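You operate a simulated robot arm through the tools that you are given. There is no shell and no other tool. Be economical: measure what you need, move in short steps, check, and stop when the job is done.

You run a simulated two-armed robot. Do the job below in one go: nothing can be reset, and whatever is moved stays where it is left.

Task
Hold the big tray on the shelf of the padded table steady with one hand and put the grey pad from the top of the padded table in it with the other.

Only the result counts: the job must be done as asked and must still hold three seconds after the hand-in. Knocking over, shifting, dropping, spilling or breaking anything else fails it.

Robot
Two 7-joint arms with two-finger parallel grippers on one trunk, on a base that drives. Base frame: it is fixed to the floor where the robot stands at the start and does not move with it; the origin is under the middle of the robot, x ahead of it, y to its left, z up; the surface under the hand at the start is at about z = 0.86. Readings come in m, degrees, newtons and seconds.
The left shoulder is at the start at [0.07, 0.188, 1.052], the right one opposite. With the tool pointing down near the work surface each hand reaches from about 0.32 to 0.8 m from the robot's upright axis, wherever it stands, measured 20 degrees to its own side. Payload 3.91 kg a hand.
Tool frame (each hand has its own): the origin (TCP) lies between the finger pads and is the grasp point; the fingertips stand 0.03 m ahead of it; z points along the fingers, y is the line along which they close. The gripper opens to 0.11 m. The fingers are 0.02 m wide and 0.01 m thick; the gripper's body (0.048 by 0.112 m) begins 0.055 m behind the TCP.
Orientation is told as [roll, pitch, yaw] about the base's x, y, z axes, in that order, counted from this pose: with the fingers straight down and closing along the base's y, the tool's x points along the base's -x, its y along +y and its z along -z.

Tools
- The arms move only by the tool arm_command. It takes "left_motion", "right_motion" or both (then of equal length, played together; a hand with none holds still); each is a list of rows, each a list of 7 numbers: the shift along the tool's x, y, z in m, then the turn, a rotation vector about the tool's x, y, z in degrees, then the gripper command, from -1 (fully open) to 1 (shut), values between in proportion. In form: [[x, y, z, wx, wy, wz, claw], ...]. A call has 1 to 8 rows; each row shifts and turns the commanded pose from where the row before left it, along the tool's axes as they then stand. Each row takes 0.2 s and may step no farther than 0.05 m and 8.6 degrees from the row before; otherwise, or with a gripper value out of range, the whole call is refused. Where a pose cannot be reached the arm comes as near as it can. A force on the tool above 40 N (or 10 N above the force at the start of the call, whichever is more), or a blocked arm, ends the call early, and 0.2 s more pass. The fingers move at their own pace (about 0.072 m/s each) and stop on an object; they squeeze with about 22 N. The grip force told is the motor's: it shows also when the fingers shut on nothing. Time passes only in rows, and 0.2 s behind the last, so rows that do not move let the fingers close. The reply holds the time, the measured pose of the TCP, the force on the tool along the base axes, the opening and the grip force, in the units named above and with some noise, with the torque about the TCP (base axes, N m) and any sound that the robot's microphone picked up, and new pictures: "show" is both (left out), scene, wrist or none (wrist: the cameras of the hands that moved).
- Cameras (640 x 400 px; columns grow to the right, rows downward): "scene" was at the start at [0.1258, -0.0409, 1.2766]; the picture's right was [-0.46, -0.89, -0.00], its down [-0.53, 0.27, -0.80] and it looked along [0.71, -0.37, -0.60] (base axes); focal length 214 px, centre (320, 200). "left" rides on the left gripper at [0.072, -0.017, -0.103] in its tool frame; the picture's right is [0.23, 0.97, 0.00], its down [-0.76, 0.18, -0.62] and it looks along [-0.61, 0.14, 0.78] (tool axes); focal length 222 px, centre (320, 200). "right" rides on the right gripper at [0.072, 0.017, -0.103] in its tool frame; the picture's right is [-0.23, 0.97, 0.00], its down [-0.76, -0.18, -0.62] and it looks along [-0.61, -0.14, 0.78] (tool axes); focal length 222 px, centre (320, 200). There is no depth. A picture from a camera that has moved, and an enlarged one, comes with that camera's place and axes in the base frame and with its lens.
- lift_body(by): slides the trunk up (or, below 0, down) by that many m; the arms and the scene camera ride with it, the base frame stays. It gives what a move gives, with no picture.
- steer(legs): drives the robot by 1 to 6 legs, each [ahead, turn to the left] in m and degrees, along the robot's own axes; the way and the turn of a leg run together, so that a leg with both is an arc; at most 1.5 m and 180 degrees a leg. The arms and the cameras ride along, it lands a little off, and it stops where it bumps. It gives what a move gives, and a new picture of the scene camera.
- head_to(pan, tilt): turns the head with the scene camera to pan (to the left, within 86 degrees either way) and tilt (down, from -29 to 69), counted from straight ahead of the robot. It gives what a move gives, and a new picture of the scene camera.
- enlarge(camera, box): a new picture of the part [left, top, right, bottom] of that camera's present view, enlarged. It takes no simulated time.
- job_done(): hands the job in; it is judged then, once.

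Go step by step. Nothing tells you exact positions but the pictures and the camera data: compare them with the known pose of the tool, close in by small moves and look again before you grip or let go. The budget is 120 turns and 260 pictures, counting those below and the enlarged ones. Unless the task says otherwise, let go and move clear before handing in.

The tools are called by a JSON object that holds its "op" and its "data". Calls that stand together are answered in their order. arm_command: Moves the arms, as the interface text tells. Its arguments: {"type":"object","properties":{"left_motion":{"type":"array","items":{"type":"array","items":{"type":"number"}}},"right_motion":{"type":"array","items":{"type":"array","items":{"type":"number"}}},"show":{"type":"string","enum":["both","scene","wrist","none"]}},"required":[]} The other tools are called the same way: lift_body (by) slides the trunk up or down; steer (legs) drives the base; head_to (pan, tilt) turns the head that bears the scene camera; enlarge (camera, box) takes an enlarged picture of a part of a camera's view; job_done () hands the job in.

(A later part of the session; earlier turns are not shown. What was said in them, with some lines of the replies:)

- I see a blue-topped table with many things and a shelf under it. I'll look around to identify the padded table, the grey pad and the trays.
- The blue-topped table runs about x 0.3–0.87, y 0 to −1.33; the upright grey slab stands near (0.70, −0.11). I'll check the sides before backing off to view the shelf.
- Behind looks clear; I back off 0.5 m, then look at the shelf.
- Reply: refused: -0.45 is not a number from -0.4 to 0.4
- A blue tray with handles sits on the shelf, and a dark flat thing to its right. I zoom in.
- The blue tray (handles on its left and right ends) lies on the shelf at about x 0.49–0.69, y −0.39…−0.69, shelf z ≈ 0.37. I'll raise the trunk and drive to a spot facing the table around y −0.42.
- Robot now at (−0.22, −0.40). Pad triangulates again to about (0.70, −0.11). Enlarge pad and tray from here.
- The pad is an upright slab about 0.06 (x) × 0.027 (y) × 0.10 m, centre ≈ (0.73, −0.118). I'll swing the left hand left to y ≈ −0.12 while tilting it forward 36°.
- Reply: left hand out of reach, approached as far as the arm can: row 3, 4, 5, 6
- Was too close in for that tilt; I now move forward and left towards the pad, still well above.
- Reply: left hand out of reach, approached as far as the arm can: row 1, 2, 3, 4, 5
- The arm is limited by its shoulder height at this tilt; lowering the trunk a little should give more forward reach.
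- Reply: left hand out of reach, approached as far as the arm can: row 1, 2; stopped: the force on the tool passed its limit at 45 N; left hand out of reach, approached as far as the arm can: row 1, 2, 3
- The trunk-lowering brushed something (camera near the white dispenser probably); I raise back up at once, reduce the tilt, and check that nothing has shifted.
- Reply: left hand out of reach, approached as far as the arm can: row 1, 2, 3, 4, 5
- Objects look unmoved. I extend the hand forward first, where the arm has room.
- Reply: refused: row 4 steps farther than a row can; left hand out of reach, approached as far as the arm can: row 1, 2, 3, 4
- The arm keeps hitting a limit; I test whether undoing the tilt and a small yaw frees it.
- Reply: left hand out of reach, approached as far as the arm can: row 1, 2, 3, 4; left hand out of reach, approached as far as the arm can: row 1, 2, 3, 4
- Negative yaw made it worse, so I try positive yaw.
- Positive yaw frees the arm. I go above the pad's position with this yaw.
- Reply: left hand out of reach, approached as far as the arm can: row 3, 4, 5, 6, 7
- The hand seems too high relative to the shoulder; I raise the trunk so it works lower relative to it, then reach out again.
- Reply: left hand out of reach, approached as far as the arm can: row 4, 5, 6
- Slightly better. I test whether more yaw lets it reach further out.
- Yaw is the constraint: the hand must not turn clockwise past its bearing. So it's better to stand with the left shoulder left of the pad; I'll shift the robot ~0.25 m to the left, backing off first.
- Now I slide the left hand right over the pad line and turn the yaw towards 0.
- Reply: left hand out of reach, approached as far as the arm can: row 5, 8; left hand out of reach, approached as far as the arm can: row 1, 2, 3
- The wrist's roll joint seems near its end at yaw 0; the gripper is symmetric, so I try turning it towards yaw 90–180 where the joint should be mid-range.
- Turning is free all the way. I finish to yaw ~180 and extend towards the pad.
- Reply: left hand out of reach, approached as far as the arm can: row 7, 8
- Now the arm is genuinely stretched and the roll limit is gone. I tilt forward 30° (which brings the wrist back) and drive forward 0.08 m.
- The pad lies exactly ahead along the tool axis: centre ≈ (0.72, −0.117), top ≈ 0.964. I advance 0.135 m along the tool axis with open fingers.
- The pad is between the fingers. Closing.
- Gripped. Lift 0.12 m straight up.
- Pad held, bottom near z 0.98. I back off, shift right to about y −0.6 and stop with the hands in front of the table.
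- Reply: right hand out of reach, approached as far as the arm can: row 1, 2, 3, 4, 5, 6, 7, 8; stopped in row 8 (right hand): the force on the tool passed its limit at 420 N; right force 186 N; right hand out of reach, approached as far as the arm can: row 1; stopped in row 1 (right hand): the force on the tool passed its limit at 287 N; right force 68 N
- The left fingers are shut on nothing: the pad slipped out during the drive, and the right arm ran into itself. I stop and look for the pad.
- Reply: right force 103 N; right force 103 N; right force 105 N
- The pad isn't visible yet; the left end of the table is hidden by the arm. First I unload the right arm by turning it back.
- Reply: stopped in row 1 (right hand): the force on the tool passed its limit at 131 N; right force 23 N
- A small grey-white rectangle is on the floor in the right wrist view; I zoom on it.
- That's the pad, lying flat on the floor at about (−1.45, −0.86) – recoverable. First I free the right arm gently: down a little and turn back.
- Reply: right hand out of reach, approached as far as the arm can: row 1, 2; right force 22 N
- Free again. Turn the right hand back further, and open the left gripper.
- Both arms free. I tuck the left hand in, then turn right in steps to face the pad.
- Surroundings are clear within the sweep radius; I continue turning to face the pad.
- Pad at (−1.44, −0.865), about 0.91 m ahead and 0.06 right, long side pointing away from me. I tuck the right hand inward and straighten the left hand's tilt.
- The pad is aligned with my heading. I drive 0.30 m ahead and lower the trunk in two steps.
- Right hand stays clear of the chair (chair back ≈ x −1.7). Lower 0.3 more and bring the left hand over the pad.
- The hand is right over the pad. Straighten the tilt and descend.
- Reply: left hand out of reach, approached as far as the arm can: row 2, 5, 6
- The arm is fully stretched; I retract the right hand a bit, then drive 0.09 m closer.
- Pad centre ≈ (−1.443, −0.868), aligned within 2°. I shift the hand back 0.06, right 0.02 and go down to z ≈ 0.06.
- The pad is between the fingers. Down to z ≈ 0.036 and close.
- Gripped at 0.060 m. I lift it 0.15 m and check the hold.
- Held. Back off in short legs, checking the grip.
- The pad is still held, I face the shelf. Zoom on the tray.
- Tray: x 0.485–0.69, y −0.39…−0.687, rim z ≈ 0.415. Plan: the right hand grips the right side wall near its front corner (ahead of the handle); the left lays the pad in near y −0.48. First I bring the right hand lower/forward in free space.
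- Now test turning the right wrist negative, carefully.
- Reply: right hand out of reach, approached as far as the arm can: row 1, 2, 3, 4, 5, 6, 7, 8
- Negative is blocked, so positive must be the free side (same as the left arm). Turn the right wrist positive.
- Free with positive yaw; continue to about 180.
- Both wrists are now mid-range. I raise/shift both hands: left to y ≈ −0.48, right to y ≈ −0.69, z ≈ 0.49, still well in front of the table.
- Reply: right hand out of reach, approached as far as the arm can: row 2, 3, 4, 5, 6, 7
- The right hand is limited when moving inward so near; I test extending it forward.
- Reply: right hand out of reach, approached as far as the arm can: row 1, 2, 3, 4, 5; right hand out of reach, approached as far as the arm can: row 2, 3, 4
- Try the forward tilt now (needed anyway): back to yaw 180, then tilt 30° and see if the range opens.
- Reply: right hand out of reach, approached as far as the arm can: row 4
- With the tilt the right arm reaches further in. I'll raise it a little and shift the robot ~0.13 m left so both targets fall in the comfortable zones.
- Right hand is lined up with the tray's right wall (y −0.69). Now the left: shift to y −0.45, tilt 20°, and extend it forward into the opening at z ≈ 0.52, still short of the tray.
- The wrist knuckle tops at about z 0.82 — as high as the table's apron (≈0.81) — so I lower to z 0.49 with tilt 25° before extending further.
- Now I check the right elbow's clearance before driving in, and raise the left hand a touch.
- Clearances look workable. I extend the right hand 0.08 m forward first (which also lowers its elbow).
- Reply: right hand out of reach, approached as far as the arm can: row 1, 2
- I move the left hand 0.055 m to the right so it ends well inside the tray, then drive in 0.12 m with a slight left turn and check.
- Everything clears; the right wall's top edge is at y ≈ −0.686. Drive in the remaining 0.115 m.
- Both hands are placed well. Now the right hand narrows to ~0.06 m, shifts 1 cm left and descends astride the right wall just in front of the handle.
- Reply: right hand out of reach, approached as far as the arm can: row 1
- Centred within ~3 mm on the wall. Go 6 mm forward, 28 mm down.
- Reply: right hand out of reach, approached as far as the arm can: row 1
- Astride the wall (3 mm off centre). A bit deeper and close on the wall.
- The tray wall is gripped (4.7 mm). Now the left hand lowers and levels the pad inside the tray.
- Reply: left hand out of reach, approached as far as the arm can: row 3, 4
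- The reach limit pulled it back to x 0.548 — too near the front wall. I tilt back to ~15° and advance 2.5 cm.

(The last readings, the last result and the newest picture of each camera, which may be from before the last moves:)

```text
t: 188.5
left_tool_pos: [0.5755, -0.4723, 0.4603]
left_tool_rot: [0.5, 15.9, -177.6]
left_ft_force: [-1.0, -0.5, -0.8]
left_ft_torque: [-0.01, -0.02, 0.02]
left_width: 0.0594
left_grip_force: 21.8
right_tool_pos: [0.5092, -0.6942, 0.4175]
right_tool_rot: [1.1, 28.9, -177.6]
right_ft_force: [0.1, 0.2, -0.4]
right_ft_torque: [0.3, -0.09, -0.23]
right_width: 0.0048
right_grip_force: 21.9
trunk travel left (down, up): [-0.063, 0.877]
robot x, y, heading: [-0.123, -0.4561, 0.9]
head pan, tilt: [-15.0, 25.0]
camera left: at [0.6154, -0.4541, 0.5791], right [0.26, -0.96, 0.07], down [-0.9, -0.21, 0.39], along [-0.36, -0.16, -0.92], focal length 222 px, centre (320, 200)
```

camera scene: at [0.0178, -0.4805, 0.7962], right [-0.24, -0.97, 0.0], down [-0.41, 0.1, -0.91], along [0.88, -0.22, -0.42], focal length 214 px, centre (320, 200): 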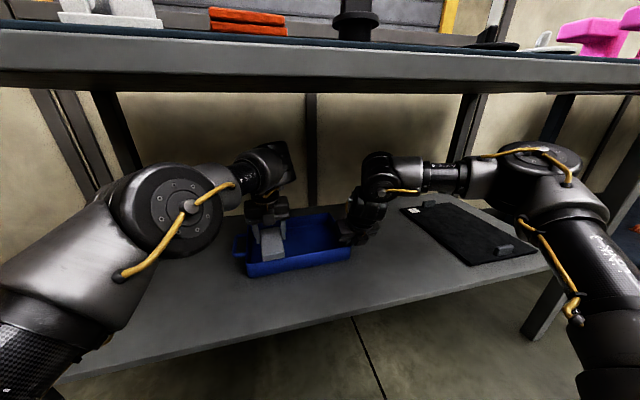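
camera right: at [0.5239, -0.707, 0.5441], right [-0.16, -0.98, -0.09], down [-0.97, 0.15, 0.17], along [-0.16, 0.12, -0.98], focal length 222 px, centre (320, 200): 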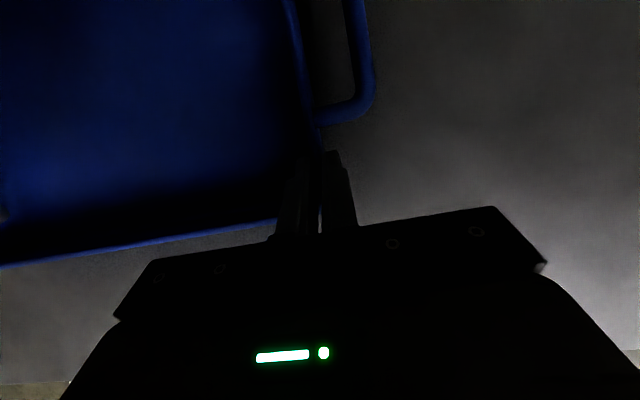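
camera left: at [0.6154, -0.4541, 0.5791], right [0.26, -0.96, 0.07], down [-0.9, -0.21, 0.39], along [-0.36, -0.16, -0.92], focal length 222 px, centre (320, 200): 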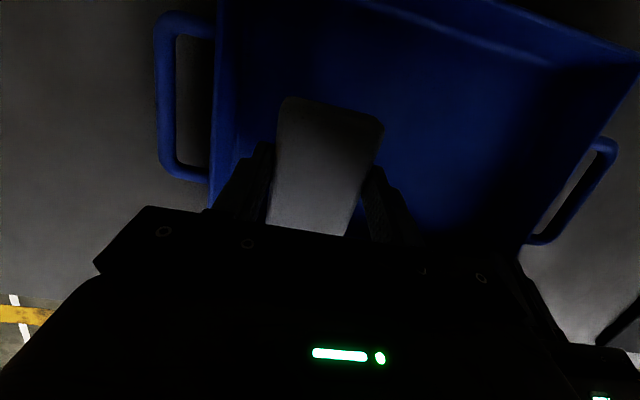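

Good pose over the tray. Lower 3.6 cm so the pad's near edge almost touches the tray floor.

{"op": "arm_command", "data": {"left_motion": [[-0.005, 0, 0.0173, 0, 0, 0, 1], [-0.005, 0, 0.0173, 0, 0, 0, 1], [0, 0, 0, 0, 0, 0, 1]], "show": "both"}}

```text
t: 189.3
left_tool_pos: [0.5762, -0.4722, 0.4237]
left_tool_rot: [0.7, 15.9, -177.6]
left_ft_force: [-0.9, 0.7, -1.0]
left_ft_torque: [-0.02, -0.03, -0.01]
left_width: 0.0593
left_grip_force: 21.8
right_tool_pos: [0.5099, -0.6923, 0.4185]
right_tool_rot: [1.1, 28.9, -177.5]
right_ft_force: [-0.3, -0.6, -0.2]
right_ft_torque: [0.34, -0.2, -0.18]
right_width: 0.005
right_grip_force: 21.5
trunk travel left (down, up): [-0.063, 0.877]
robot x, y, heading: [-0.1208, -0.4563, 1.0]
head pan, tilt: [-15.0, 25.0]
camera scene: at [0.0178, -0.4805, 0.7962], right [-0.24, -0.97, 0.0], down [-0.41, 0.1, -0.91], along [0.88, -0.22, -0.42], focal length 214 px, centre (320, 200)
camera left: at [0.6155, -0.4539, 0.5422], right [0.26, -0.96, 0.07], down [-0.9, -0.21, 0.39], along [-0.36, -0.16, -0.92], focal length 222 px, centre (320, 200)
```

scene: 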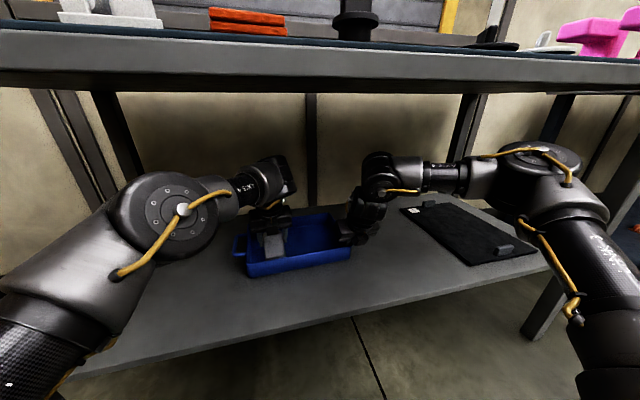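
left: 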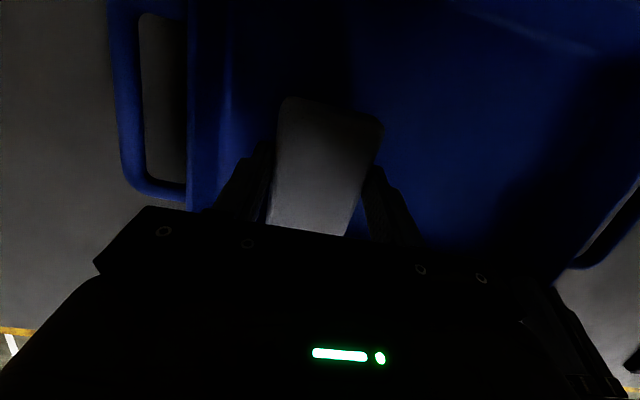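

Near the floor. A few mm more, then open to about 0.085 m.

{"op": "arm_command", "data": {"left_motion": [[-0.0014, 0, 0.005, 0, 0, 0, 1], [0, 0, 0, 0, 0, 0, -0.3], [0, 0, 0, 0, 0, 0, -0.55], [0, 0, 0, 0, 0, 0, -0.55], [0, 0, 0, 0, 0, 0, -0.55]], "show": "wrist"}}

```text
t: 190.5
left_tool_pos: [0.5756, -0.4723, 0.4193]
left_tool_rot: [0.4, 15.8, -177.5]
left_ft_force: [0.4, -0.1, -0.8]
left_ft_torque: [-0.01, 0.03, 0.02]
left_width: 0.0849
left_grip_force: 0.1
right_tool_pos: [0.5097, -0.6928, 0.419]
right_tool_rot: [1.1, 28.9, -177.5]
right_ft_force: [0.2, -0.6, 0.5]
right_ft_torque: [0.27, -0.02, -0.2]
right_width: 0.0049
right_grip_force: 21.6
trunk travel left (down, up): [-0.063, 0.877]
robot x, y, heading: [-0.1191, -0.4587, 0.7]
head pan, tilt: [-15.0, 25.0]
camera left: at [0.6153, -0.4537, 0.537], right [0.26, -0.96, 0.07], down [-0.9, -0.21, 0.39], along [-0.36, -0.16, -0.92], focal length 222 px, centre (320, 200)
```

left: 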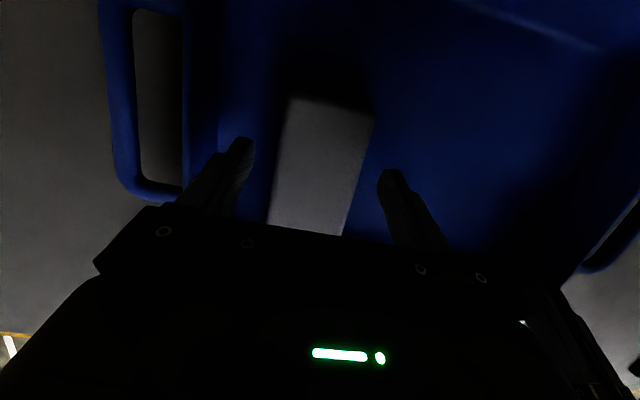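

Released. Raise the left hand out of the tray, tilting more to stay under the table top.

{"op": "arm_command", "data": {"left_motion": [[0.0083, 0, -0.0288, 0, 0, 0, -0.55], [0.0083, 0, -0.0288, 0, 5, 0, -0.55], [0, 0, 0, 0, 5, 0, -0.55], [0, 0, 0, 0, 0, 0, -0.55]], "show": "both"}}

```text
t: 191.5
left_tool_pos: [0.5754, -0.4717, 0.4806]
left_tool_rot: [0.6, 26.1, -177.6]
left_ft_force: [-1.0, -1.0, -0.5]
left_ft_torque: [-0.01, 0.0, 0.03]
left_width: 0.0852
left_grip_force: 0.1
right_tool_pos: [0.5097, -0.6929, 0.4178]
right_tool_rot: [1.2, 28.9, -177.5]
right_ft_force: [-0.9, -1.1, 0.0]
right_ft_torque: [0.29, 0.09, -0.17]
right_width: 0.005
right_grip_force: 22.4
trunk travel left (down, up): [-0.063, 0.877]
robot x, y, heading: [-0.118, -0.4574, 0.9]
head pan, tilt: [-15.0, 25.0]
camera scene: at [0.0177, -0.4805, 0.7963], right [-0.24, -0.97, 0.0], down [-0.41, 0.1, -0.91], along [0.88, -0.22, -0.42], focal length 214 px, centre (320, 200)
camera left: at [0.5937, -0.4543, 0.6049], right [0.24, -0.96, 0.11], down [-0.95, -0.21, 0.23], along [-0.2, -0.16, -0.97], focal length 222 px, centre (320, 200)
```

scene: 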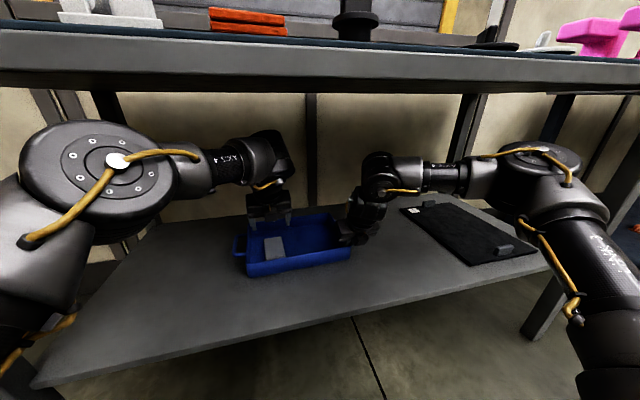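
left: 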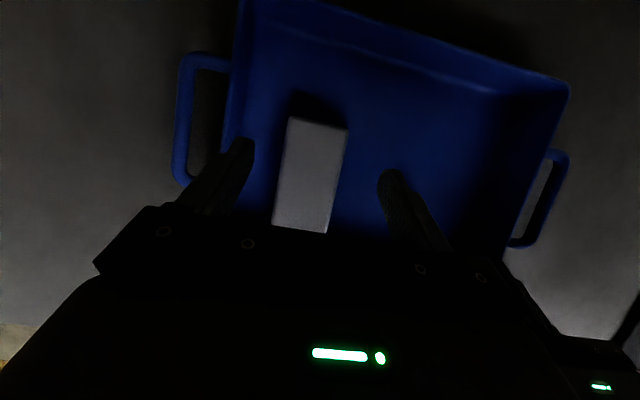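

The pad lies flat in the tray. Now the right hand lets go and rises off the wall.

{"op": "arm_command", "data": {"right_motion": [[0, 0, 0, 0, 0, 0, 0.4], [0, 0, 0, 0, 0, 0, -0.1], [0, 0, 0, 0, 0, 0, -0.1], [0.0155, 0, -0.028, 0, 0, 0, -0.1], [0.0155, 0, -0.028, 0, 0, 0, -0.1], [0, 0, 0, 0, 0, 0, -0.1]], "show": "both"}}

```text
t: 192.9
left_tool_pos: [0.5751, -0.4721, 0.48]
left_tool_rot: [0.7, 25.9, -177.5]
left_ft_force: [-0.2, 0.1, 0.2]
left_ft_torque: [-0.04, -0.03, 0.02]
left_width: 0.0854
left_grip_force: 0.0
right_tool_pos: [0.5093, -0.6937, 0.484]
right_tool_rot: [1.1, 29.1, -177.4]
right_ft_force: [-0.1, 0.3, -0.2]
right_ft_torque: [0.02, 0.01, -0.01]
right_width: 0.0605
right_grip_force: 0.0
right hand out of reach, approached as far as the arm can: row 5
trunk travel left (down, up): [-0.063, 0.877]
robot x, y, heading: [-0.1209, -0.4536, 0.9]
head pan, tilt: [-15.0, 25.0]
camera scene: at [0.0176, -0.4804, 0.7963], right [-0.24, -0.97, 0.0], down [-0.41, 0.1, -0.91], along [0.88, -0.22, -0.42], focal length 214 px, centre (320, 200)
camera right: at [0.5242, -0.7087, 0.6109], right [-0.16, -0.98, -0.09], down [-0.97, 0.15, 0.17], along [-0.16, 0.12, -0.98], focal length 222 px, centre (320, 200)
```

scene: 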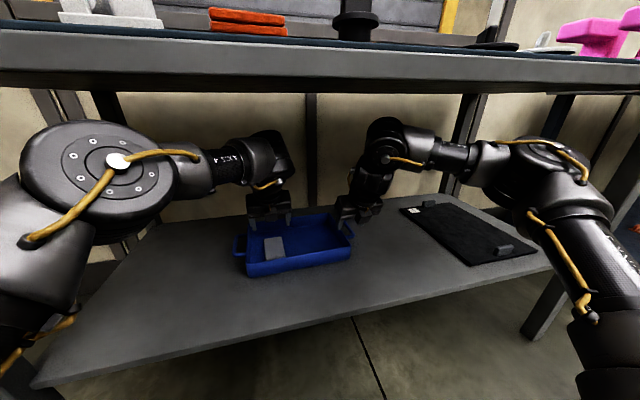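
right: 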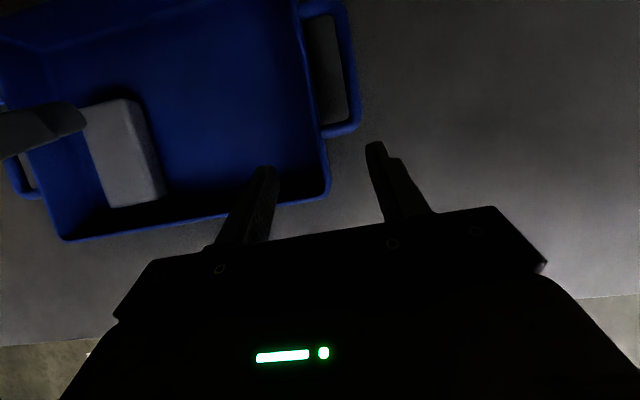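

Tray and pad stay put. I back straight out and take a last look.

{"op": "steer", "data": {"legs": [[-0.35, 0]]}}

{"op": "enlarge", "data": {"camera": "scene", "box": [200, 80, 440, 230]}}

```text
t: 195.1
left_tool_pos: [0.2284, -0.4796, 0.4796]
left_tool_rot: [0.6, 25.9, -177.8]
left_ft_force: [0.7, 0.0, 0.6]
left_ft_torque: [0.04, 0.01, 0.05]
left_width: 0.0852
left_grip_force: 0.1
right_tool_pos: [0.1612, -0.7015, 0.4846]
right_tool_rot: [1.1, 28.9, -177.7]
right_ft_force: [-0.1, -0.1, 0.4]
right_ft_torque: [0.0, 0.02, -0.04]
right_width: 0.0602
right_grip_force: 0.0
trunk travel left (down, up): [-0.063, 0.877]
robot x, y, heading: [-0.4653, -0.4644, 0.8]
head pan, tilt: [-15.0, 25.0]
camera scene: at [-0.3292, -0.4864, 0.7963], right [-0.25, -0.97, 0.0], down [-0.41, 0.1, -0.91], along [0.88, -0.22, -0.42], focal length 214 px, centre (320, 200)
```

scene: 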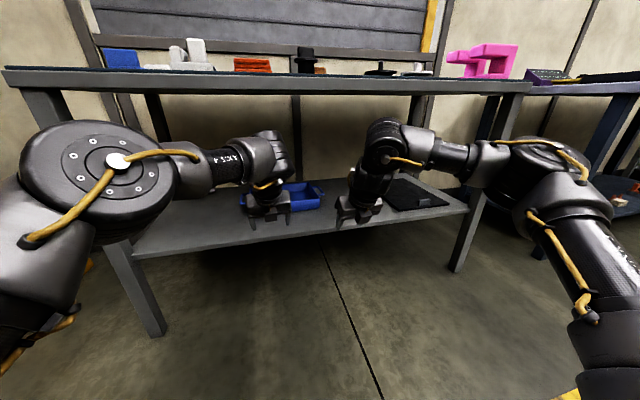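

```text
2.67 times, centred on (320, 155) of scene
camera zoom: at [-0.3292, -0.4864, 0.7963], right [-0.25, -0.97, 0.0], down [-0.41, 0.1, -0.91], along [0.88, -0.22, -0.42], focal length 572 px, centre (320, 320)
```

zoom: 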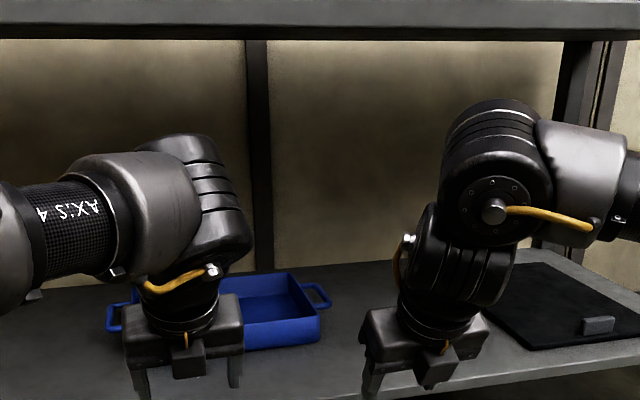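

The hands are clear, the tray has stayed where it was, and the pad was lying flat in it when I last saw it. I'm handing in.

{"op": "job_done", "data": {}}

```text
The job is handed in.
```

The grey pad is lying flat in the blue tray on the shelf. The right hand held the tray steady by its side wall while the left put the pad in, and both hands have since let go and backed clear.

I dropped the pad once: it fell to the floor on the first drive, and I picked it up from there. Earlier, lowering the trunk brought the left hand against something at the padded table, and the force limit stopped it. In the pictures afterwards nothing on the table looked moved.
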